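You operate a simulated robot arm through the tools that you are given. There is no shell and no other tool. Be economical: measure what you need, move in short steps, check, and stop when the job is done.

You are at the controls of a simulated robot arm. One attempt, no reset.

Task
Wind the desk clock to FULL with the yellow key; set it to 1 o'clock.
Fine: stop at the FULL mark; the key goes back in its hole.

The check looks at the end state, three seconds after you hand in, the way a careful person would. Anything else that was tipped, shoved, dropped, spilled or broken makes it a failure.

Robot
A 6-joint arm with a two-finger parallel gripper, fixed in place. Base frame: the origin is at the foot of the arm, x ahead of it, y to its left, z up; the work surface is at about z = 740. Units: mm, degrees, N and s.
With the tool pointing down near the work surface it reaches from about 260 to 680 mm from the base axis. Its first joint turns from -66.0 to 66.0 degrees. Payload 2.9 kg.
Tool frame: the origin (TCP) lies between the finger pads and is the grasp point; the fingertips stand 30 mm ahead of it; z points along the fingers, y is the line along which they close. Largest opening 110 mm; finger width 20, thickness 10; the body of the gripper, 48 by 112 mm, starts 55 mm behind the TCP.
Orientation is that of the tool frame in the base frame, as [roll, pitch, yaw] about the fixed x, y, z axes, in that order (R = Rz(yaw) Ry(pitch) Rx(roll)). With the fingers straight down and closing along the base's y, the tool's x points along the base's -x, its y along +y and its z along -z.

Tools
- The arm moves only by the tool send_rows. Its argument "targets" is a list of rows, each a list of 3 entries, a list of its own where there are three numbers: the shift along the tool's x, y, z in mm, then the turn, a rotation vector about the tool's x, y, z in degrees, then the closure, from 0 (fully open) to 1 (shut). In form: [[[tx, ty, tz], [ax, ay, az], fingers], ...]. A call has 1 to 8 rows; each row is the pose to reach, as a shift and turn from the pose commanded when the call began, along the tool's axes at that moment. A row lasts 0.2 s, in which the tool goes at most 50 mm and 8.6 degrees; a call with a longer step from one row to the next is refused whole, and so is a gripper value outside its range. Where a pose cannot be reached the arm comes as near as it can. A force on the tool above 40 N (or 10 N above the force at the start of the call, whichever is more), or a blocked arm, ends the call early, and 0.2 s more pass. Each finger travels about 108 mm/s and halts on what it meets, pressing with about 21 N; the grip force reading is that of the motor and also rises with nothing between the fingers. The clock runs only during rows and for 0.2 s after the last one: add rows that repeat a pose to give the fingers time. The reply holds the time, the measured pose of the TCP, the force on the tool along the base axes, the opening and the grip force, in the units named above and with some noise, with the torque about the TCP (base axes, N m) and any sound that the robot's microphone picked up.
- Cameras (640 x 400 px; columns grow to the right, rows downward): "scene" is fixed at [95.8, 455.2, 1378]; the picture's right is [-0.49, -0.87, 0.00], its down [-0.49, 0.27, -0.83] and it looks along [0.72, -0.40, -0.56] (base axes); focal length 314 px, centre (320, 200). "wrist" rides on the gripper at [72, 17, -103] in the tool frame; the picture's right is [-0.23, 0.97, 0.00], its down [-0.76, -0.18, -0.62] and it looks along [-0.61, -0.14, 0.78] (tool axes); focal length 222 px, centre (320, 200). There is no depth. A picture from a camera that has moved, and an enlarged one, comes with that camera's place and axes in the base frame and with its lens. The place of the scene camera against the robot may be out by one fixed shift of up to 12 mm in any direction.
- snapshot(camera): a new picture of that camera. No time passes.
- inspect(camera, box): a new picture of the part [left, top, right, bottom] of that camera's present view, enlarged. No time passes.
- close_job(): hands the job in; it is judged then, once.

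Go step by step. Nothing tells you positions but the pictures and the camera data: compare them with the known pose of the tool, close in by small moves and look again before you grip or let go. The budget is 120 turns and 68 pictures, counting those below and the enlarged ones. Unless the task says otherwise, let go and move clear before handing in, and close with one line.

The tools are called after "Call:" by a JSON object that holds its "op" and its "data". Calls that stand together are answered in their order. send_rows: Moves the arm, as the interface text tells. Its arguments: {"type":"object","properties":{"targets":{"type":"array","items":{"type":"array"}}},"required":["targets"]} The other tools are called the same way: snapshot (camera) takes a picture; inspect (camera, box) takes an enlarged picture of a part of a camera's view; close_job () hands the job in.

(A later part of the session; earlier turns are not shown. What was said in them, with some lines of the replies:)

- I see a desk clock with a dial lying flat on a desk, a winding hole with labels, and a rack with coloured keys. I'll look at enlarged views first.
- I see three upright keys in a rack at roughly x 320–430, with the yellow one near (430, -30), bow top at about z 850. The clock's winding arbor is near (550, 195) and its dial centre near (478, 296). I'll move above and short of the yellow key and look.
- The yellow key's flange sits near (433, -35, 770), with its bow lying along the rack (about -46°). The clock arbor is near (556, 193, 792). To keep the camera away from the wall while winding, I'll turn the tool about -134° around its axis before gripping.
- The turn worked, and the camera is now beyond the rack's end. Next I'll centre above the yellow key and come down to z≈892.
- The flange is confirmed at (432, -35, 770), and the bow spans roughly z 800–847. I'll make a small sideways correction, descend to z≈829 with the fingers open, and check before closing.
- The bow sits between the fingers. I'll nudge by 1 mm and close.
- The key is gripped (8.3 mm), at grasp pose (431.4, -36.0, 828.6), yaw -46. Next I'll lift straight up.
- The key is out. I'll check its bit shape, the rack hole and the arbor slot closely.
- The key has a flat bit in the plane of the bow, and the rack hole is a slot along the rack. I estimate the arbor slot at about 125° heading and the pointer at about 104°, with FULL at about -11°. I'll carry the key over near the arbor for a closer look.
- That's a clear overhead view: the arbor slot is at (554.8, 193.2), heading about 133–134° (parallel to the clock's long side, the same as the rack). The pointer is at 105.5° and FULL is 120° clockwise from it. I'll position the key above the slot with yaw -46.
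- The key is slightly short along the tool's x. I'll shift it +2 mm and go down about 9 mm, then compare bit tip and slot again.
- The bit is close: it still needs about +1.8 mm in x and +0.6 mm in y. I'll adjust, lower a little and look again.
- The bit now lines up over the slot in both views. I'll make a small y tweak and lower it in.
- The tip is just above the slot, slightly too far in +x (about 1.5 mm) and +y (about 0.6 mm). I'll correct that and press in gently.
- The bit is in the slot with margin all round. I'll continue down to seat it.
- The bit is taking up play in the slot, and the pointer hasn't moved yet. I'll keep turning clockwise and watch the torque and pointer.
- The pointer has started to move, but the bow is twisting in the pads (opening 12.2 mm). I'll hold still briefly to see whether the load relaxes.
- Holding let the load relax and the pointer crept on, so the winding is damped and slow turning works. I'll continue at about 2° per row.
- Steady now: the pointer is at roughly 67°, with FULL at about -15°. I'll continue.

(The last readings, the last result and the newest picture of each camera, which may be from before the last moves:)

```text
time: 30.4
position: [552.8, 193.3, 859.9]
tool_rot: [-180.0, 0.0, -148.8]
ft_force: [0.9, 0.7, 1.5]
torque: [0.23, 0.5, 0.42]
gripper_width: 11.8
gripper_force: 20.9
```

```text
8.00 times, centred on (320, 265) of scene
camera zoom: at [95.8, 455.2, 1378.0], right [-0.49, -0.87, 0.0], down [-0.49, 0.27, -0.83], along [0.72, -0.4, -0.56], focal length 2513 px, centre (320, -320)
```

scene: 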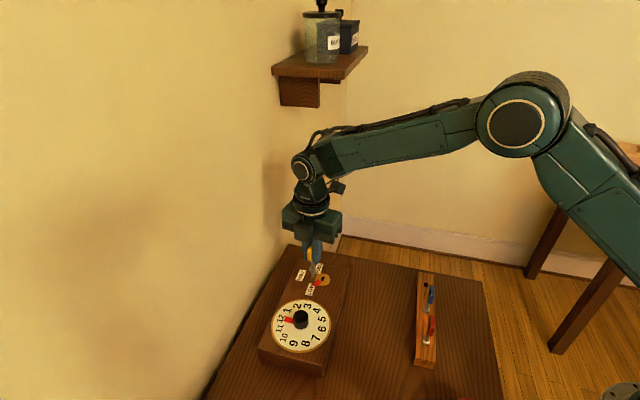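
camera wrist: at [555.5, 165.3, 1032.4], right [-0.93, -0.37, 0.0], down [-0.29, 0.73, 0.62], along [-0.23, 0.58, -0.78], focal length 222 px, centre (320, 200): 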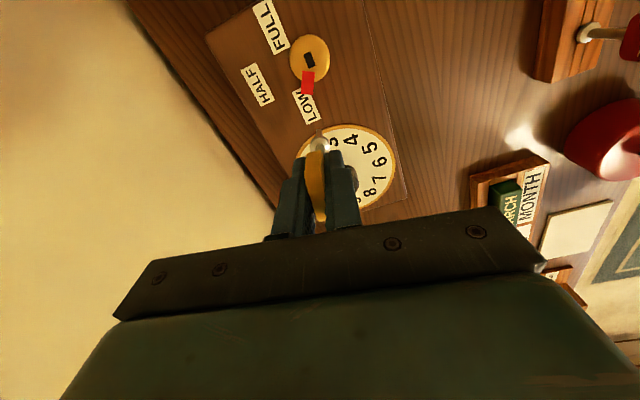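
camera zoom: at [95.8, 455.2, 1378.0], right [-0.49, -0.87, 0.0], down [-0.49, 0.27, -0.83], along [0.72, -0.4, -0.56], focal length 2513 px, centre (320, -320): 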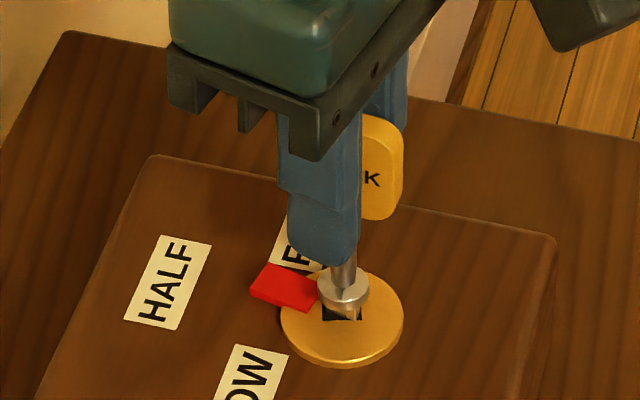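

The pointer is now at about 31°, with roughly 46° left. I'll do about 32° more and then look.

Call:
{"op": "send_rows", "data": {"targets": [[[0, 0, 0], [0, 0, 1.5], 1], [[0, 0, 0], [0, 0, 3], 1], [[0, 0, 0], [0, 0, 4.5], 1], [[0, 0, 0], [0, 0, 6], 1], [[0, 0, 0], [0, 0, 7.5], 1], [[0, 0, 0], [0, 0, 9], 1], [[0, 0, 0], [0, 0, 10.5], 1], [[0, 0, 0], [0, 0, 12], 1]]}}

Call:
{"op": "send_rows", "data": {"targets": [[[0, 0, 0], [0, 0, 1.5], 1], [[0, 0, 0], [0, 0, 3], 1], [[0, 0, 0], [0, 0, 4.5], 1], [[0, 0, 0], [0, 0, 6], 1], [[0, 0, 0], [0, 0, 7.5], 1], [[0, 0, 0], [0, 0, 9], 1], [[0, 0, 0], [0, 0, 10.5], 1], [[0, 0, 0], [0, 0, 12], 1]]}}

Call:
{"op": "inspect", "data": {"camera": "scene", "box": [295, 240, 345, 290]}}

Call:
{"op": "snapshot", "data": {"camera": "wrist"}}

```text
time: 32.2
position: [554.7, 193.9, 859.9]
tool_rot: [179.9, 0.0, -160.8]
ft_force: [1.4, -1.2, 3.1]
torque: [-0.03, 0.08, 0.43]
gripper_width: 11.7
gripper_force: 20.8
```

```text
time: 34.0
position: [554.1, 193.9, 859.9]
tool_rot: [-180.0, 0.0, -172.7]
ft_force: [3.1, -2.6, -0.5]
torque: [0.0, 0.0, 0.38]
gripper_width: 11.8
gripper_force: 21.7
```

```text
8.00 times, centred on (320, 265) of scene
camera zoom: at [95.9, 455.2, 1378.0], right [-0.49, -0.87, 0.0], down [-0.49, 0.27, -0.83], along [0.72, -0.4, -0.56], focal length 2513 px, centre (320, -320)
```

zoom: 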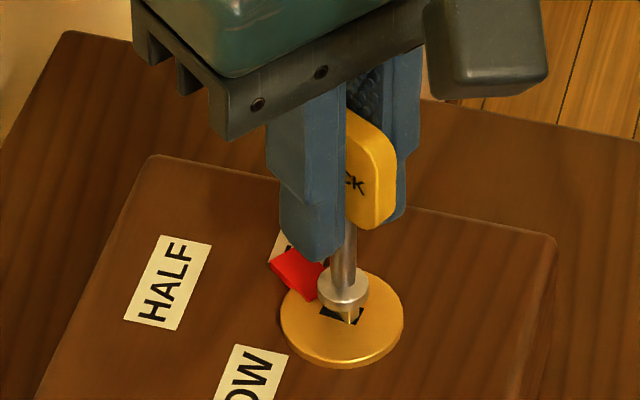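

```text
24 pictures are left
camera wrist: at [480.4, 201.2, 962.6], right [0.1, 0.99, 0.0], down [0.78, -0.08, 0.62], along [0.62, -0.06, -0.78], focal length 222 px, centre (320, 200)
```

wrist: 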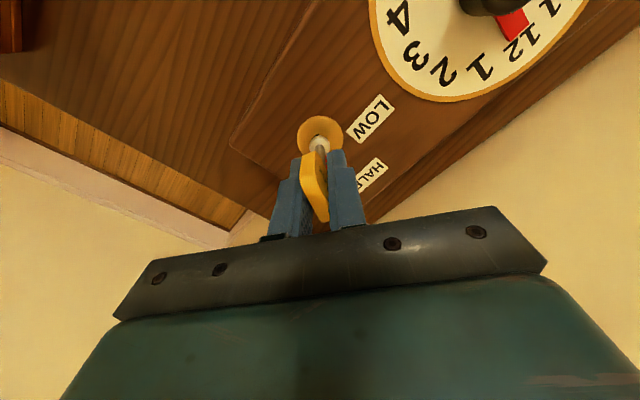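

The pointer is at about 9°, with roughly 23° left. I'll step 12° and look again.

Call:
{"op": "send_rows", "data": {"targets": [[[0, 0, 0], [0, 0, 1.5], 1], [[0, 0, 0], [0, 0, 3], 1], [[0, 0, 0], [0, 0, 4.5], 1], [[0, 0, 0], [0, 0, 6], 1], [[0, 0, 0], [0, 0, 7.5], 1], [[0, 0, 0], [0, 0, 9], 1], [[0, 0, 0], [0, 0, 10.5], 1], [[0, 0, 0], [0, 0, 12], 1]]}}

Call:
{"op": "inspect", "data": {"camera": "scene", "box": [305, 255, 345, 295]}}

```text
time: 35.8
position: [554.7, 193.4, 860.4]
tool_rot: [-180.0, -0.1, 175.2]
ft_force: [-0.7, -4.7, -4.0]
torque: [-0.09, 0.12, 0.37]
gripper_width: 11.5
gripper_force: 20.7
```

```text
10.00 times, centred on (325, 275) of scene
camera zoom: at [95.9, 455.1, 1378.1], right [-0.49, -0.87, 0.0], down [-0.49, 0.27, -0.83], along [0.72, -0.4, -0.56], focal length 3141 px, centre (270, -550)
```

zoom: 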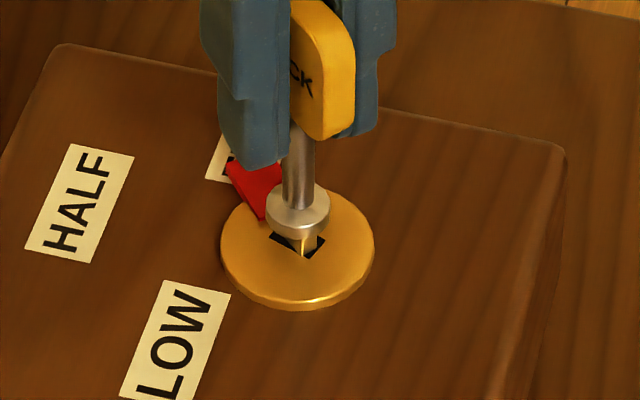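

The pointer is close, about 9° short of FULL. I'll turn 5° more, hold to let it settle, and look.

Call:
{"op": "send_rows", "data": {"targets": [[[0, 0, 0], [0, 0, 1.5], 1], [[0, 0, 0], [0, 0, 3], 1], [[0, 0, 0], [0, 0, 4.5], 1], [[0, 0, 0], [0, 0, 4.5], 1], [[0, 0, 0], [0, 0, 4.5], 1], [[0, 0, 0], [0, 0, 4.5], 1], [[0, 0, 0], [0, 0, 4.5], 1], [[0, 0, 0], [0, 0, 4.5], 1]]}}

Call:
{"op": "inspect", "data": {"camera": "scene", "box": [305, 255, 345, 295]}}

```text
time: 37.6
position: [554.2, 193.1, 860.2]
tool_rot: [-179.9, 0.1, 170.8]
ft_force: [-1.9, -5.7, 0.1]
torque: [-0.12, 0.17, 0.36]
gripper_width: 10.0
gripper_force: 21.2
```

```text
10.00 times, centred on (325, 275) of scene
camera zoom: at [95.8, 455.1, 1378.1], right [-0.49, -0.87, 0.0], down [-0.49, 0.27, -0.83], along [0.72, -0.4, -0.56], focal length 3141 px, centre (270, -550)
```

zoom: 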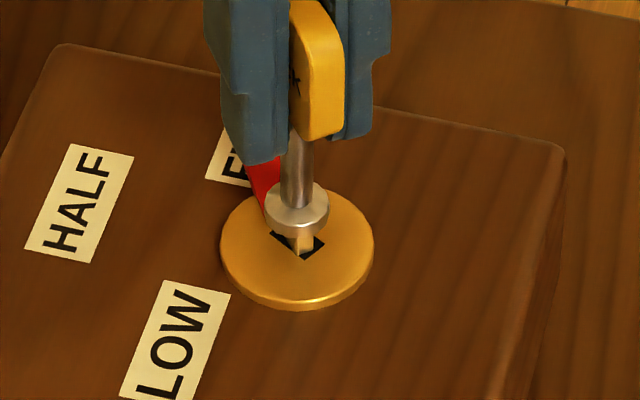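

It should be nearly at FULL. I'll open the fingers in place, with the key staying in the arbor, to see the pointer unobstructed and check that it holds.

Call:
{"op": "send_rows", "data": {"targets": [[[0, 0, 0], [0, 0, 0], 0.9], [[0, 0, 0], [0, 0, 0], 0.6], [[0, 0, 0], [0, 0, 0], 0.3], [[0, 0, 0], [0, 0, 0], 0.1], [[0, 0, 0], [0, 0, 0], 0.1]]}}

Call:
{"op": "inspect", "data": {"camera": "scene", "box": [300, 255, 340, 295]}}

Call:
{"op": "inspect", "data": {"camera": "wrist", "box": [260, 80, 380, 210]}}

```text
time: 38.8
position: [553.4, 193.9, 859.0]
tool_rot: [-180.0, 0.0, 170.9]
ft_force: [-0.4, -0.1, -0.2]
torque: [0.0, -0.01, 0.01]
gripper_width: 99.0
gripper_force: 0.0
```

```text
10.00 times, centred on (320, 275) of scene
camera zoom: at [95.8, 455.2, 1378.0], right [-0.49, -0.87, 0.0], down [-0.49, 0.27, -0.83], along [0.72, -0.4, -0.56], focal length 3141 px, centre (320, -550)
```

zoom: 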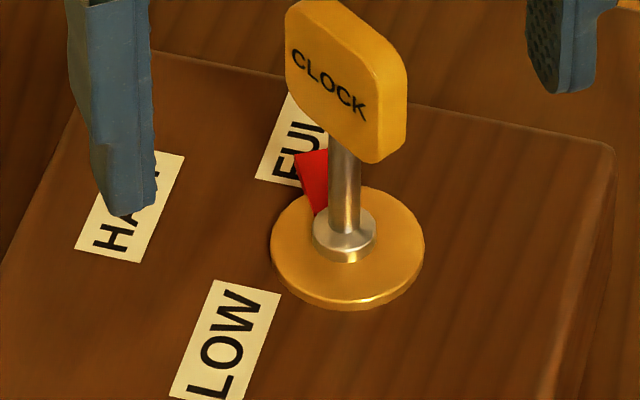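

```text
3.08 times, centred on (320, 145) of wrist
camera zoom: at [485.8, 222.3, 963.0], right [0.38, 0.93, 0.0], down [0.72, -0.3, 0.62], along [0.58, -0.24, -0.78], focal length 684 px, centre (320, 369)
```

zoom: 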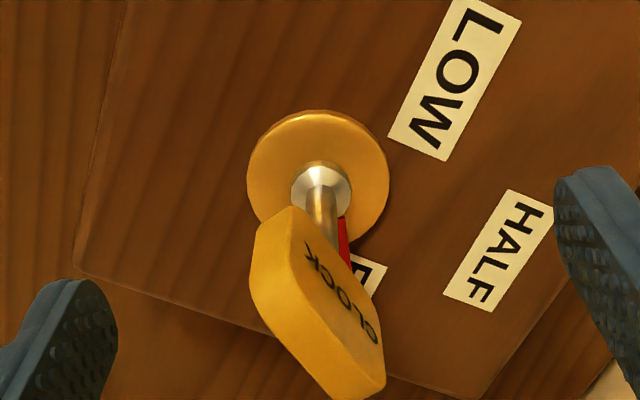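

The key has settled fully into the arbor. Both views put the pointer at about -15°, right at FULL, and it holds. Next I'll turn the tool back 20° with the fingers open to match the bow, then grip and pull straight up.

Call:
{"op": "send_rows", "data": {"targets": [[[0, 0, 0], [0, 0, -7], 0.1], [[0, 0, 1.5], [0, 0, -14], 0.1], [[0, 0, 3], [0, 0, -20.5], 0.1], [[0, 0, 3], [0, 0, -20.5], 0.4], [[0, 0, 3], [0, 0, -20.5], 0.7], [[0, 0, 3], [0, 0, -20.5], 0.8]]}}

Call:
{"op": "inspect", "data": {"camera": "wrist", "box": [260, 80, 380, 240]}}

```text
time: 40.2
position: [554.5, 192.5, 856.5]
tool_rot: [-180.0, 0.1, -168.7]
ft_force: [-0.5, 0.2, 0.0]
torque: [-0.01, 0.02, 0.04]
gripper_width: 22.3
gripper_force: 0.1
```

```text
2.50 times, centred on (320, 160) of wrist
camera zoom: at [480.5, 196.0, 959.9], right [0.03, 1.0, 0.0], down [0.78, -0.02, 0.62], along [0.62, -0.02, -0.78], focal length 555 px, centre (320, 300)
```

zoom: 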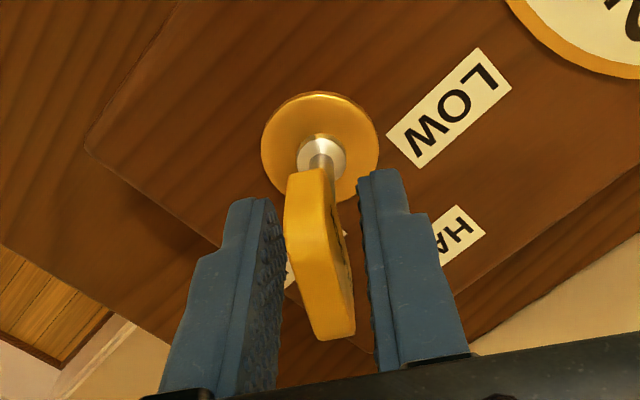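

The bow is still about 8° off. I'll rotate a bit more, then close.

Call:
{"op": "send_rows", "data": {"targets": [[[0, 0, 0], [0, 0, -8], 0.8], [[0, 0, 0], [0, 0, -8], 0.9], [[0, 0, 0], [0, 0, -8], 1], [[0, 0, 0], [0, 0, -8], 1], [[0, 0, 0], [0, 0, -8], 1]]}}

```text
time: 41.4
position: [553.6, 193.8, 857.0]
tool_rot: [-180.0, 0.0, -160.7]
ft_force: [0.2, -0.1, 0.4]
torque: [-0.01, 0.03, -0.03]
gripper_width: 8.4
gripper_force: 20.7
```

It's gripped flat at 8.4 mm with no torque. Now I'll pull straight up.

Call:
{"op": "send_rows", "data": {"targets": [[[0, 0, -4], [0, 0, 0], 1], [[0, 0, -10], [0, 0, 0], 1], [[0, 0, -18], [0, 0, 0], 1], [[0, 0, -30], [0, 0, 0], 1], [[0, 0, -50], [0, 0, 0], 1], [[0, 0, -72], [0, 0, 0], 1]]}}

Call:
{"op": "inspect", "data": {"camera": "scene", "box": [290, 230, 350, 290]}}

```text
time: 42.8
position: [553.7, 194.3, 930.0]
tool_rot: [-180.0, 0.1, -160.7]
ft_force: [-0.2, 0.6, -1.2]
torque: [0.02, 0.0, -0.01]
gripper_width: 8.7
gripper_force: 21.3
```

```text
6.67 times, centred on (320, 260) of scene
camera zoom: at [95.8, 455.2, 1378.0], right [-0.49, -0.87, 0.0], down [-0.49, 0.27, -0.83], along [0.72, -0.4, -0.56], focal length 2094 px, centre (320, -200)
```

zoom: 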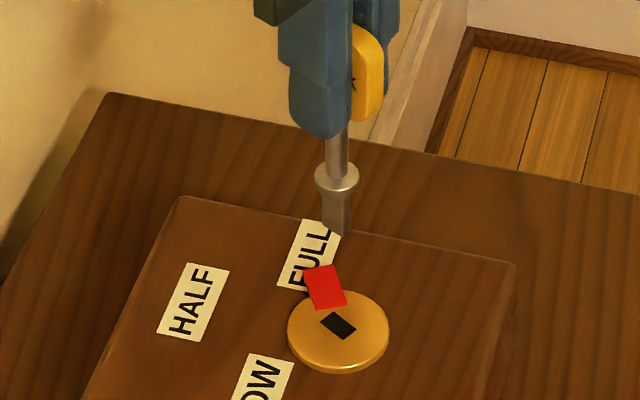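

The pointer lies exactly on the FULL line and holds. Next I'll carry the key back over its rack hole, turning to the original yaw of -46.

Call:
{"op": "send_rows", "data": {"targets": [[[12, -11, 0], [0, 0, -7.17], 1], [[24, -22, 0], [0, 0, -14.34], 1], [[36, -33.2, 0], [0, 0, -21.5], 1], [[48, -44.3, 0], [0, 0, -28.7], 1], [[60, -55.3, 0], [0, 0, -35.85], 1], [[72, -66.4, 0], [0, 0, -43], 1], [[84, -77.4, 0], [0, 0, -50.2], 1], [[95.7, -88.5, 0], [0, 0, -57.35], 1]]}}

Call:
{"op": "send_rows", "data": {"targets": [[[15.8, 4.1, 0], [0, 0, -7.17], 1], [[31.5, 8.2, 0], [0, 0, -14.34], 1], [[47.3, 12.3, 0], [0, 0, -21.5], 1], [[63.1, 16.5, 0], [0, 0, -28.7], 1], [[78.9, 20.6, 0], [0, 0, -35.85], 1], [[94.7, 24.7, 0], [0, 0, -43], 1], [[110.4, 28.8, 0], [0, 0, -50.2], 1], [[126.2, 32.9, 0], [0, 0, -57.35], 1]]}}

Call:
{"op": "send_rows", "data": {"targets": [[[0, 0, 0], [0, 0, 0], 1]]}}

Call:
{"op": "send_rows", "data": {"targets": [[[0, 0, 0], [0, 0, 0], 1]]}}

```text
time: 44.6
position: [492.5, 76.9, 929.3]
tool_rot: [-180.0, 0.0, -103.2]
ft_force: [0.8, -0.2, -0.7]
torque: [0.03, 0.02, 0.01]
gripper_width: 8.4
gripper_force: 21.1
```

```text
time: 46.4
position: [431.2, -37.4, 929.0]
tool_rot: [-180.0, 0.0, -45.8]
ft_force: [1.1, 0.3, -0.4]
torque: [-0.01, -0.01, -0.02]
gripper_width: 8.3
gripper_force: 21.5
```

```text
time: 46.8
position: [431.8, -38.4, 929.6]
tool_rot: [-180.0, 0.1, -45.9]
ft_force: [0.1, -0.2, -1.1]
torque: [0.0, 0.01, -0.02]
gripper_width: 8.2
gripper_force: 21.0
```

```text
time: 47.2
position: [430.1, -36.5, 927.4]
tool_rot: [-179.9, 0.0, -46.0]
ft_force: [0.2, -0.5, 0.9]
torque: [-0.01, -0.02, -0.02]
gripper_width: 8.5
gripper_force: 20.7
```

I'll make a small lateral correction and lower until the tip is roughly 8 mm above the rack hole, then look.

Call:
{"op": "send_rows", "data": {"targets": [[[-0.5, -1.1, 20], [0, 0, 0], 1], [[-0.5, -1.1, 40], [0, 0, 0], 1], [[-0.5, -1.1, 60], [0, 0, 0], 1], [[-0.5, -1.1, 74], [0, 0, 0], 1]]}}

Call:
{"op": "inspect", "data": {"camera": "wrist", "box": [285, 90, 355, 150]}}

Call:
{"op": "inspect", "data": {"camera": "scene", "box": [405, 245, 445, 285]}}

```text
time: 48.2
position: [431.9, -36.1, 854.9]
tool_rot: [-180.0, 0.0, -46.0]
ft_force: [-0.8, -1.0, 0.5]
torque: [0.02, -0.02, -0.01]
gripper_width: 8.5
gripper_force: 21.5
```

```text
6.67 times, centred on (320, 120) of wrist
camera zoom: at [471.0, -99.4, 957.7], right [-0.86, -0.51, 0.0], down [-0.4, 0.67, 0.62], along [-0.32, 0.54, -0.78], focal length 1481 px, centre (320, 733)
```

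zoom: 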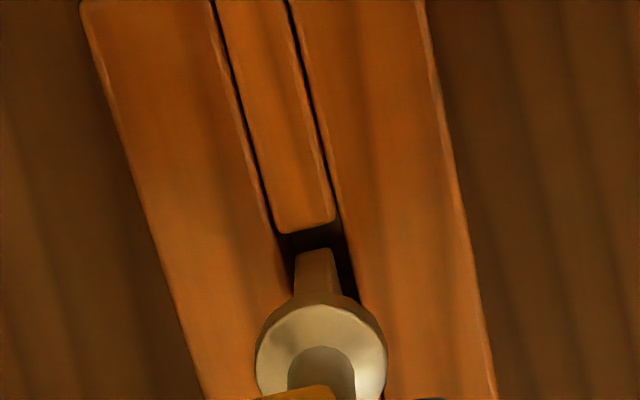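

```text
10.00 times, centred on (425, 265) of scene
camera zoom: at [95.8, 455.2, 1378.0], right [-0.49, -0.87, 0.0], down [-0.49, 0.27, -0.83], along [0.72, -0.4, -0.56], focal length 3141 px, centre (-730, -450)
```

zoom: 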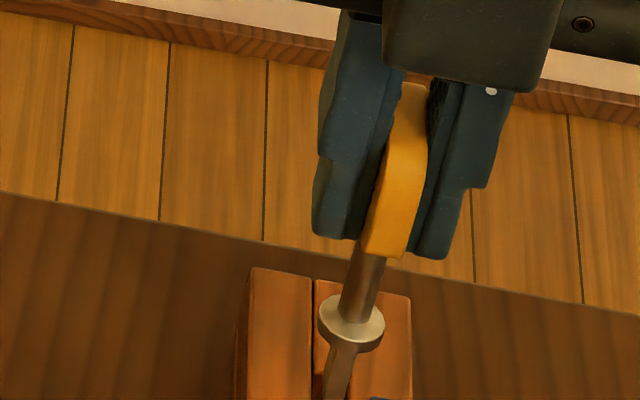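

The bit sits over the rack hole with about 1 mm margin. I'll nudge -0.4 in y and lower gently.

Call:
{"op": "send_rows", "data": {"targets": [[[-0.2, -0.4, 2], [0, 0, 0], 1], [[-0.2, -0.4, 5], [0, 0, 0], 1], [[-0.2, -0.4, 8], [0, 0, 0], 1], [[-0.2, -0.4, 11], [0, 0, 0], 1]]}}

Call:
{"op": "inspect", "data": {"camera": "wrist", "box": [285, 90, 355, 150]}}

```text
time: 49.2
position: [432.5, -35.1, 844.7]
tool_rot: [-180.0, 0.1, -46.1]
ft_force: [0.8, 0.3, -0.7]
torque: [-0.02, 0.02, 0.01]
gripper_width: 8.4
gripper_force: 21.2
```

```text
6.67 times, centred on (320, 120) of wrist
camera zoom: at [471.3, -98.9, 946.8], right [-0.86, -0.51, 0.0], down [-0.4, 0.67, 0.62], along [-0.32, 0.53, -0.78], focal length 1481 px, centre (320, 733)
```

zoom: 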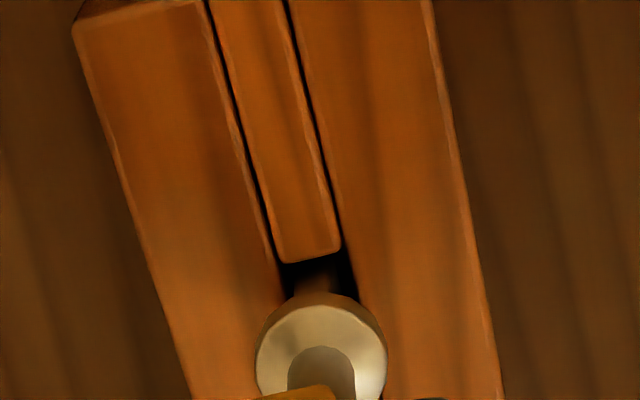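

The bit has entered the hole with no force. I'll continue down to the original seat height.

Call:
{"op": "send_rows", "data": {"targets": [[[0, 0, 3], [0, 0, 0], 1], [[0, 0, 6], [0, 0, 0], 1], [[0, 0, 9], [0, 0, 0], 1], [[0, 0, 12], [0, 0, 0], 1], [[0, 0, 14.5], [0, 0, 0], 1]]}}

Call:
{"op": "inspect", "data": {"camera": "scene", "box": [395, 245, 455, 305]}}

```text
time: 50.4
position: [433.1, -36.9, 830.6]
tool_rot: [-179.9, -0.2, -46.0]
ft_force: [-1.0, -0.8, 16.1]
torque: [-0.13, 0.1, 0.01]
gripper_width: 8.5
gripper_force: 21.0
```

```text
6.67 times, centred on (425, 275) of scene
camera zoom: at [95.6, 455.2, 1378.0], right [-0.49, -0.87, 0.0], down [-0.49, 0.27, -0.83], along [0.72, -0.4, -0.56], focal length 2094 px, centre (-380, -300)
```

zoom: 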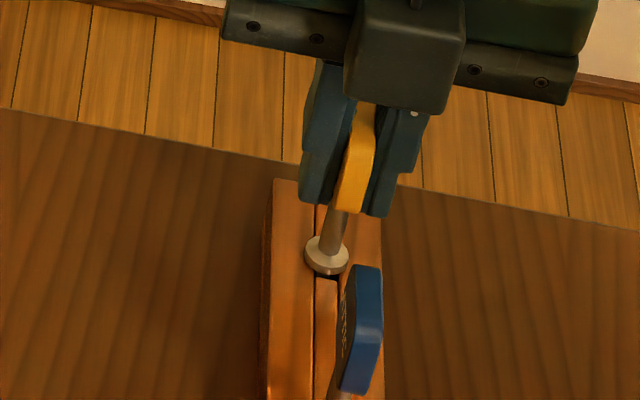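

The key is seated, with 16 N of upward reaction. I'll back off 0.7 mm, open, and rise straight up.

Call:
{"op": "send_rows", "data": {"targets": [[[0, 0, -0.7], [0, 0, 0], 1], [[0, 0, -0.7], [0, 0, 0], 0.9], [[0, 0, -0.7], [0, 0, 0], 0.7], [[0, 0, -0.7], [0, 0, 0], 0.5], [[0, 0, -0.7], [0, 0, 0], 0.5], [[0, 0, -30], [0, 0, 0], 0.5], [[0, 0, -70], [0, 0, 0], 0.5], [[0, 0, -110], [0, 0, 0], 0.5]]}}

Call:
{"op": "inspect", "data": {"camera": "scene", "box": [260, 220, 460, 370]}}

```text
time: 52.2
position: [431.2, -35.0, 939.3]
tool_rot: [-180.0, 0.0, -46.0]
ft_force: [0.4, 0.6, -0.1]
torque: [0.02, 0.01, 0.03]
gripper_width: 55.2
gripper_force: 0.0
```

```text
2.67 times, centred on (360, 295) of scene
camera zoom: at [95.8, 455.2, 1378.0], right [-0.49, -0.87, 0.0], down [-0.49, 0.27, -0.83], along [0.72, -0.4, -0.56], focal length 838 px, centre (213, -53)
```

zoom: 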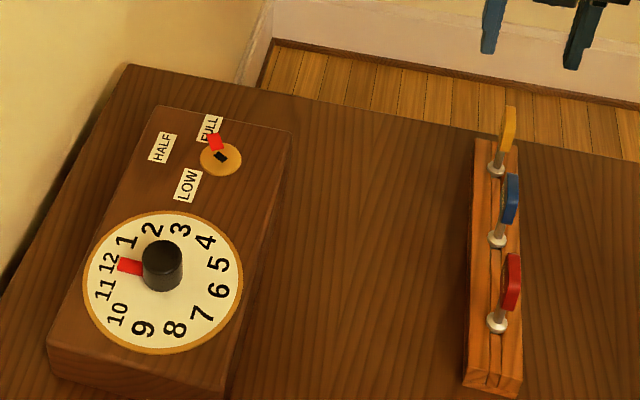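

The key is back in its hole. Next is the hand knob on the dial, so I'll move above it (about (477, 295)), turning the tool to roughly yaw -113 on the way.

Call:
{"op": "send_rows", "data": {"targets": [[[-25.7, -32.8, 0], [0, 0, 8.4], 0.3], [[-51.5, -65.7, 0], [0, 0, 16.8], 0.3], [[-77.2, -98.5, 0], [0, 0, 25.2], 0.3], [[-103, -131.4, 0], [0, 0, 33.6], 0.3], [[-128.7, -164.2, 0], [0, 0, 42], 0.3], [[-154.5, -197.1, 0], [0, 0, 50.4], 0.3], [[-180.2, -229.9, 0], [0, 0, 58.8], 0.3], [[-206, -262.8, 0], [0, 0, 67.2], 0.3]]}}

Call:
{"op": "snapshot", "data": {"camera": "wrist"}}

```text
time: 54.0
position: [477.7, 296.1, 939.2]
tool_rot: [-180.0, 0.0, -113.3]
ft_force: [0.7, -0.4, 0.2]
torque: [-0.01, -0.03, -0.03]
gripper_width: 77.1
gripper_force: 0.0
```

```text
12 pictures are left
camera wrist: at [434.7, 235.8, 1042.1], right [-0.8, 0.59, 0.0], down [0.46, 0.63, 0.62], along [0.37, 0.5, -0.78], focal length 222 px, centre (320, 200)
```

wrist: 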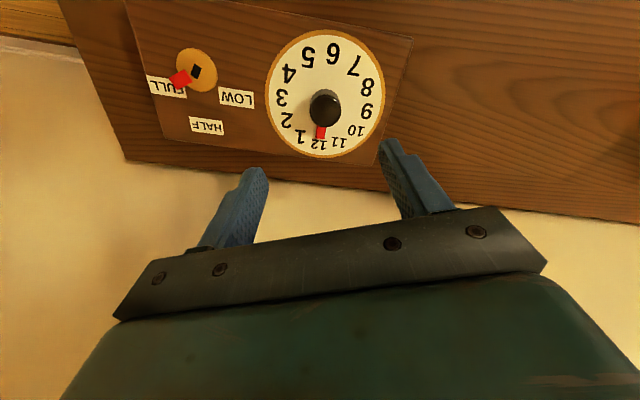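

Call:
{"op": "inspect", "data": {"camera": "wrist", "box": [255, 20, 395, 170]}}

```text
2.67 times, centred on (325, 95) of wrist
camera zoom: at [434.7, 235.8, 1042.1], right [-0.8, 0.59, 0.0], down [0.46, 0.63, 0.62], along [0.37, 0.5, -0.78], focal length 592 px, centre (307, 480)
```

zoom: 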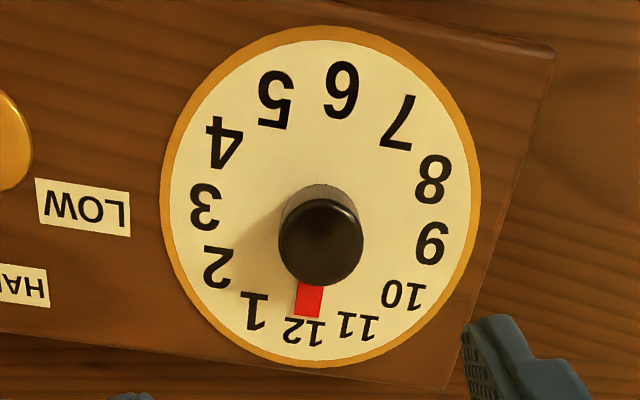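

The dial centre is at tool offset (3.3, 7.1). The knob is about 31 mm across with its top at z≈815, the hand is at about 46° (12), and "1" is at about 16°, so 30° clockwise. I'll centre and descend to z≈830 with the fingers open.

Call:
{"op": "send_rows", "data": {"targets": [[[3.3, 7.1, 0], [0, 0, 0], 0.3], [[3.3, 7.1, 25], [0, 0, 0], 0.3], [[3.3, 7.1, 50], [0, 0, 0], 0.3], [[3.3, 7.1, 75], [0, 0, 0], 0.3], [[3.3, 7.1, 93], [0, 0, 0], 0.3], [[3.3, 7.1, 109], [0, 0, 0], 0.3]]}}

Call:
{"op": "inspect", "data": {"camera": "wrist", "box": [220, 80, 420, 240]}}

Call:
{"op": "inspect", "data": {"camera": "scene", "box": [260, 260, 350, 360]}}

```text
time: 55.4
position: [470.0, 295.4, 828.8]
tool_rot: [-179.9, 0.0, -113.2]
ft_force: [-0.4, 0.7, -0.5]
torque: [0.0, -0.01, -0.02]
gripper_width: 77.2
gripper_force: 0.1
```

```text
2.50 times, centred on (320, 160) of wrist
camera zoom: at [427.2, 235.3, 932.8], right [-0.81, 0.59, 0.0], down [0.46, 0.63, 0.62], along [0.37, 0.5, -0.78], focal length 555 px, centre (320, 300)
```

zoom: 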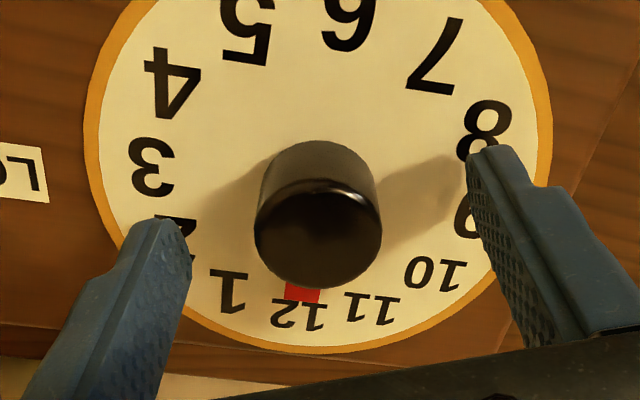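

```text
4.00 times, centred on (305, 310) of scene
camera zoom: at [95.8, 455.2, 1378.0], right [-0.49, -0.87, 0.0], down [-0.49, 0.27, -0.83], along [0.72, -0.4, -0.56], focal length 1256 px, centre (380, -240)
```

zoom: 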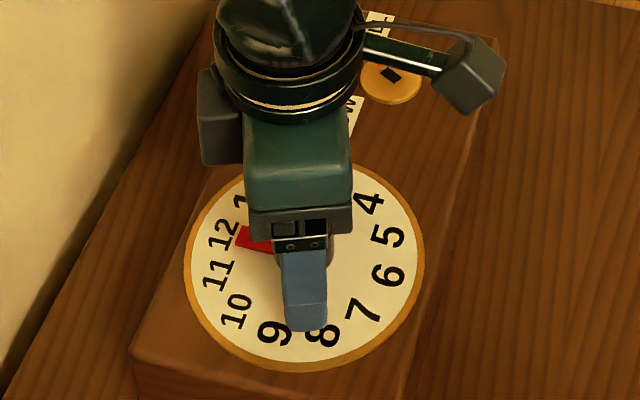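

The knob is centred between the fingers. I'll close slowly.

Call:
{"op": "send_rows", "data": {"targets": [[[-0.8, 0, 0], [0, 0, 0], 0.5], [[-0.8, 0, 0], [0, 0, 0], 0.6], [[-0.8, 0, 0], [0, 0, 0], 0.68], [[-0.8, 0, 0], [0, 0, 0], 0.76], [[-0.8, 0, 0], [0, 0, 0], 0.85], [[-0.8, 0, 0], [0, 0, 0], 0.85]]}}

Call:
{"op": "send_rows", "data": {"targets": [[[0, 0, 0], [0, 0, 3], 0.85], [[0, 0, 0], [0, 0, 6], 0.85], [[0, 0, 0], [0, 0, 9], 0.85], [[0, 0, 0], [0, 0, 12], 0.85], [[0, 0, 0], [0, 0, 15], 0.85]]}}

Call:
{"op": "inspect", "data": {"camera": "scene", "box": [260, 270, 340, 360]}}

```text
time: 56.8
position: [471.0, 295.9, 831.3]
tool_rot: [-180.0, 0.0, -113.2]
ft_force: [4.3, -0.1, -2.3]
torque: [0.07, -0.15, -0.03]
gripper_width: 30.7
gripper_force: 44.8
```

```text
time: 58.0
position: [471.2, 296.2, 829.7]
tool_rot: [-179.9, 0.1, -128.3]
ft_force: [13.3, -1.5, -7.0]
torque: [-0.42, 0.1, 0.02]
gripper_width: 30.4
gripper_force: 44.9
```

```text
4.44 times, centred on (300, 315) of scene
camera zoom: at [96.2, 455.2, 1378.0], right [-0.49, -0.87, 0.0], down [-0.49, 0.27, -0.83], along [0.72, -0.4, -0.56], focal length 1396 px, centre (409, -311)
```

zoom: 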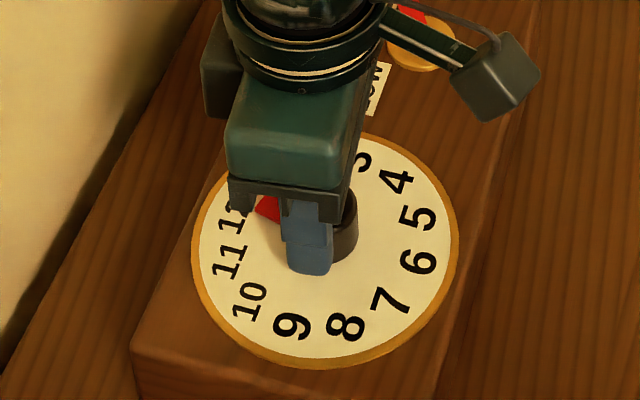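

The hand is turning with the knob, but there is about 13 N of side load from slight off-centring. I'll shift about 1 mm to ease it and turn the rest.

Call:
{"op": "send_rows", "data": {"targets": [[[-0.6, -0.8, 0], [0, 0, 0], 0.85], [[-0.6, -0.8, 0], [0, 0, 0], 0.85]]}}

```text
time: 58.6
position: [471.7, 295.3, 831.2]
tool_rot: [-179.9, -0.1, -128.2]
ft_force: [7.0, -5.6, -4.8]
torque: [0.38, -0.66, 0.01]
gripper_width: 30.7
gripper_force: 45.0
```

Call:
{"op": "send_rows", "data": {"targets": [[[-0.9, -0.3, 0], [0, 0, 0], 0.85], [[-0.9, -0.3, 0], [0, 0, 2.5], 0.85], [[-0.9, -0.3, 0], [0, 0, 5], 0.85], [[-0.9, -0.3, 0], [0, 0, 7.5], 0.85], [[-0.9, -0.3, 0], [0, 0, 10], 0.85], [[-0.9, -0.3, 0], [0, 0, 12.5], 0.85], [[-0.9, -0.3, 0], [0, 0, 15], 0.85]]}}

Call:
{"op": "inspect", "data": {"camera": "scene", "box": [260, 270, 340, 360]}}

```text
time: 60.2
position: [473.3, 295.0, 829.8]
tool_rot: [180.0, -0.2, -143.3]
ft_force: [1.6, -15.8, -1.2]
torque: [-0.59, 0.46, 0.01]
gripper_width: 30.1
gripper_force: 44.6
```

```text
4.44 times, centred on (300, 315) of scene
camera zoom: at [95.9, 454.9, 1378.1], right [-0.49, -0.87, 0.0], down [-0.49, 0.28, -0.83], along [0.72, -0.4, -0.56], focal length 1396 px, centre (409, -311)
```

zoom: 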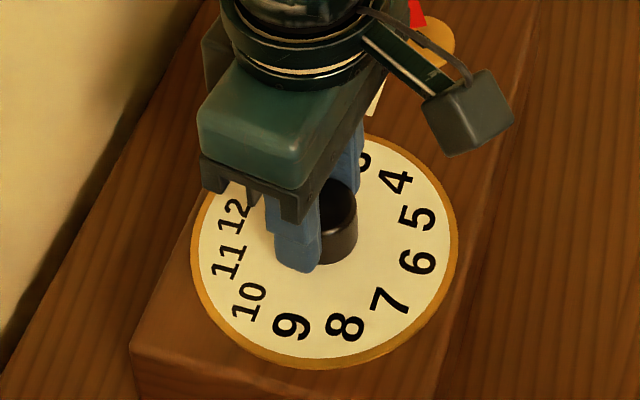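

The turn is complete. I'll ease the side load, open, and rise to check the hand.

Call:
{"op": "send_rows", "data": {"targets": [[[0.6, -0.8, 0], [0, 0, 0], 0.85], [[0.6, -0.8, 0], [0, 0, 0], 0.7], [[0.6, -0.8, 0], [0, 0, 0], 0.5], [[0.6, -0.8, 0], [0, 0, 0], 0.4], [[0.6, -0.8, 0], [0, 0, 0], 0.4], [[0.6, -0.8, -30], [0, 0, 0], 0.4], [[0.6, -0.8, -70], [0, 0, 0], 0.4], [[0.6, -0.8, -110], [0, 0, 0], 0.4]]}}

Call:
{"op": "inspect", "data": {"camera": "wrist", "box": [240, 10, 400, 170]}}

```text
time: 62.0
position: [472.8, 295.6, 942.4]
tool_rot: [-179.9, 0.1, -143.2]
ft_force: [0.3, 0.2, 0.2]
torque: [0.03, 0.01, 0.0]
gripper_width: 65.9
gripper_force: 0.0
```

```text
2.50 times, centred on (320, 90) of wrist
camera zoom: at [405.5, 265.7, 1043.9], right [-0.4, 0.92, 0.0], down [0.72, 0.31, 0.62], along [0.57, 0.25, -0.78], focal length 555 px, centre (320, 475)
```

zoom: 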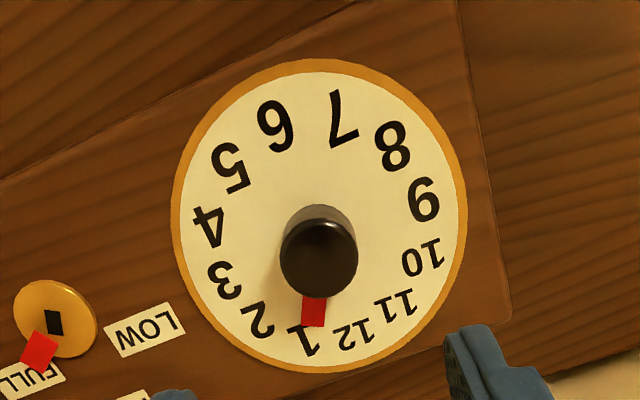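

The hand is about 5° short of "1" (17° against 22.4° in this view), because it slipped a little. I'll go back down, regrip and add about 5.5°.

Call:
{"op": "send_rows", "data": {"targets": [[[0, 0, 40], [0, 0, 0], 0.4], [[0, 0, 80], [0, 0, 0], 0.4], [[0, 0, 110], [0, 0, 0], 0.4], [[0, 0, 110], [0, 0, 0], 0.6], [[0, 0, 110], [0, 0, 0], 0.7], [[0, 0, 110], [0, 0, 0], 0.8], [[0, 0, 110], [0, 0, 0], 0.85], [[0, 0, 110], [0, 0, 0], 0.85]]}}

Call:
{"op": "send_rows", "data": {"targets": [[[0, 0, 0], [0, 0, 1.5], 0.85], [[0, 0, 0], [0, 0, 3], 0.85], [[0, 0, 0], [0, 0, 4.5], 0.85], [[0, 0, 0], [0, 0, 5.8], 0.85], [[0, 0, 0], [0, 0, 5.8], 0.85], [[0, 0, 0], [0, 0, 5.8], 0.85]]}}

```text
time: 63.8
position: [471.8, 295.4, 831.3]
tool_rot: [-180.0, 0.0, -143.2]
ft_force: [0.0, 2.7, -3.8]
torque: [0.24, -0.32, -0.03]
gripper_width: 30.4
gripper_force: 44.7
```

```text
time: 65.2
position: [473.0, 295.2, 830.3]
tool_rot: [179.9, 0.1, -149.0]
ft_force: [6.5, 1.6, -7.7]
torque: [0.23, -0.54, -0.02]
gripper_width: 30.5
gripper_force: 45.2
```

Call:
{"op": "send_rows", "data": {"targets": [[[0, 0, 0], [0, 0, 0], 0.75], [[0, 0, 0], [0, 0, 0], 0.5], [[0, 0, 0], [0, 0, 0], 0.4], [[0, 0, 0], [0, 0, 0], 0.4], [[0, 0, -30], [0, 0, 0], 0.4], [[0, 0, -70], [0, 0, 0], 0.4], [[0, 0, -110], [0, 0, 0], 0.4]]}}

Call:
{"op": "inspect", "data": {"camera": "wrist", "box": [240, 10, 400, 170]}}

```text
time: 66.8
position: [473.8, 294.9, 941.6]
tool_rot: [180.0, 0.0, -148.9]
ft_force: [-0.2, -1.1, 0.1]
torque: [-0.02, -0.02, 0.0]
gripper_width: 66.2
gripper_force: 0.1
```

```text
2.50 times, centred on (320, 90) of wrist
camera zoom: at [402.4, 272.6, 1044.1], right [-0.31, 0.95, 0.0], down [0.74, 0.24, 0.62], along [0.59, 0.19, -0.78], focal length 555 px, centre (320, 475)
```

zoom: 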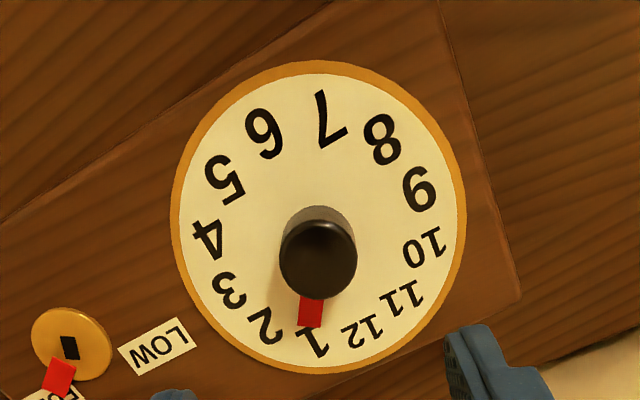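

The hand now points at "1", perhaps 2–3° past it. I'll zoom in for a more precise reading.

Call:
{"op": "inspect", "data": {"camera": "wrist", "box": [285, 85, 365, 165]}}

Call:
{"op": "inspect", "data": {"camera": "scene", "box": [265, 290, 335, 360]}}

```text
5.00 times, centred on (325, 125) of wrist
camera zoom: at [402.4, 272.6, 1044.1], right [-0.31, 0.95, 0.0], down [0.74, 0.24, 0.62], along [0.59, 0.19, -0.78], focal length 1111 px, centre (295, 575)
```

zoom: 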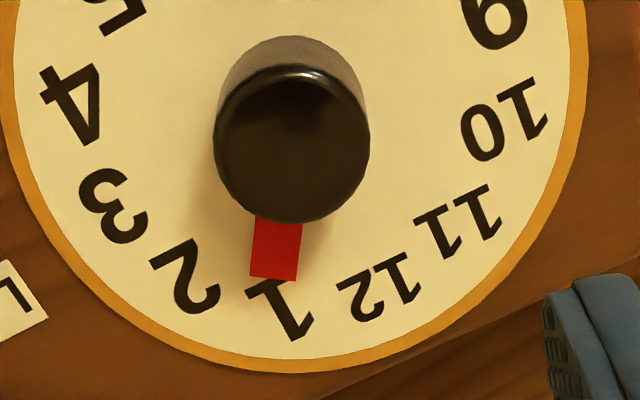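

```text
5.71 times, centred on (300, 325) of scene
camera zoom: at [95.8, 455.2, 1378.0], right [-0.49, -0.87, 0.0], down [-0.49, 0.27, -0.83], along [0.72, -0.4, -0.56], focal length 1795 px, centre (434, -514)
```

zoom: 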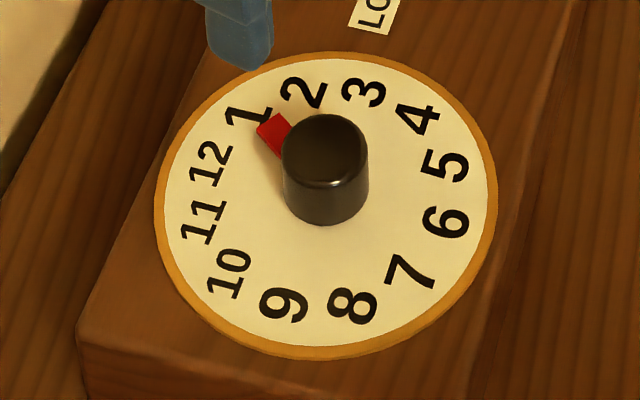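

The hand is about 3° past "1". I'll regrip and turn back about 2.8°.

Call:
{"op": "send_rows", "data": {"targets": [[[0, 0, 40], [0, 0, 0], 0.4], [[0, 0, 80], [0, 0, 0], 0.4], [[0, 0, 110], [0, 0, 0], 0.4], [[0, 0, 110], [0, 0, 0], 0.6], [[0, 0, 110], [0, 0, 0], 0.7], [[0, 0, 110], [0, 0, 0], 0.8], [[0, 0, 110], [0, 0, 0], 0.85], [[0, 0, 110], [0, 0, 0], 0.85]]}}

Call:
{"op": "send_rows", "data": {"targets": [[[0, 0, 0], [0, 0, -1], 0.85], [[0, 0, 0], [0, 0, -2], 0.85], [[0, 0, 0], [0, 0, -2.8], 0.85], [[0, 0, 0], [0, 0, -2.8], 0.85], [[0, 0, 0], [0, 0, -2.8], 0.85]]}}

Call:
{"op": "send_rows", "data": {"targets": [[[0, 0, 0], [0, 0, 0], 0.75], [[0, 0, 0], [0, 0, 0], 0.5], [[0, 0, 0], [0, 0, 0], 0.4], [[0, 0, 0], [0, 0, 0], 0.4], [[0, 0, -30], [0, 0, 0], 0.4], [[0, 0, -70], [0, 0, 0], 0.4], [[0, 0, -110], [0, 0, 0], 0.4]]}}

Call:
{"op": "inspect", "data": {"camera": "wrist", "box": [285, 85, 365, 165]}}

```text
time: 68.6
position: [472.9, 295.0, 830.0]
tool_rot: [-180.0, -0.1, -149.2]
ft_force: [4.9, -4.8, -4.5]
torque: [0.13, -0.54, 0.04]
gripper_width: 30.4
gripper_force: 44.9
```

```text
time: 69.8
position: [473.6, 295.4, 830.7]
tool_rot: [-180.0, 0.0, -146.3]
ft_force: [11.9, -4.5, -15.7]
torque: [0.22, -0.76, 0.05]
gripper_width: 30.3
gripper_force: 44.2
```

```text
time: 71.4
position: [472.5, 295.3, 941.8]
tool_rot: [-179.9, -0.1, -146.1]
ft_force: [0.0, 0.1, 0.5]
torque: [0.03, -0.01, 0.0]
gripper_width: 66.0
gripper_force: 0.0
```

```text
5.00 times, centred on (325, 125) of wrist
camera zoom: at [404.0, 269.8, 1044.6], right [-0.35, 0.94, 0.0], down [0.73, 0.28, 0.62], along [0.58, 0.22, -0.78], focal length 1111 px, centre (295, 575)
```

zoom: 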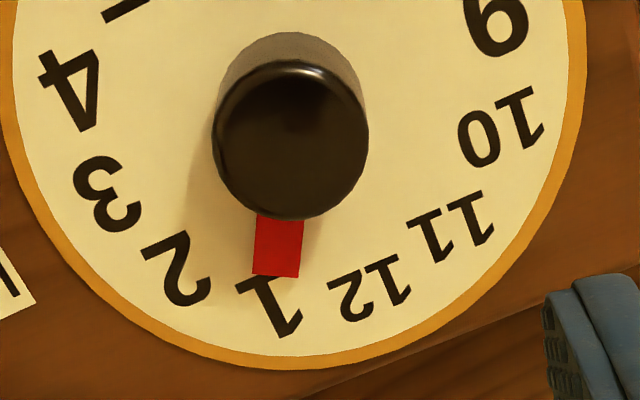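

The hand is now within 1° of "1". I'll move clear and take a final look at the whole scene.

Call:
{"op": "send_rows", "data": {"targets": [[[20, 0, -20], [0, 0, 0], 0.4], [[45, 0, -45], [0, 0, 0], 0.4], [[75, 0, -75], [0, 0, 0], 0.4], [[105, 0, -105], [0, 0, 0], 0.4], [[135, 0, -130], [0, 0, 0], 0.4], [[150, 0, -150], [0, 0, 0], 0.4]]}}

Call:
{"op": "inspect", "data": {"camera": "scene", "box": [250, 230, 460, 380]}}

```text
time: 72.8
position: [346.0, 210.8, 1090.5]
tool_rot: [179.9, 0.1, -146.2]
ft_force: [0.0, -0.6, 0.0]
torque: [0.02, -0.01, -0.01]
gripper_width: 65.8
gripper_force: 0.0
```

```text
2.67 times, centred on (355, 305) of scene
camera zoom: at [95.8, 455.2, 1378.0], right [-0.49, -0.87, 0.0], down [-0.49, 0.27, -0.83], along [0.72, -0.4, -0.56], focal length 838 px, centre (227, -80)
```

zoom: 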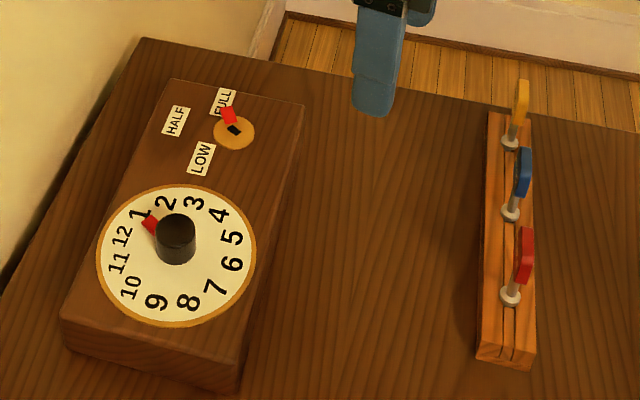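

The winding pointer is on FULL, the hand is at 1, the yellow key is back in its hole, and the arm is clear. I'm handing in.

Call:
{"op": "close_job", "data": {}}

```text
The job is handed in.
```

The desk clock is wound to the FULL mark and set to 1 o'clock. The yellow key is back in its rack hole, and the last picture showed nothing else moved.
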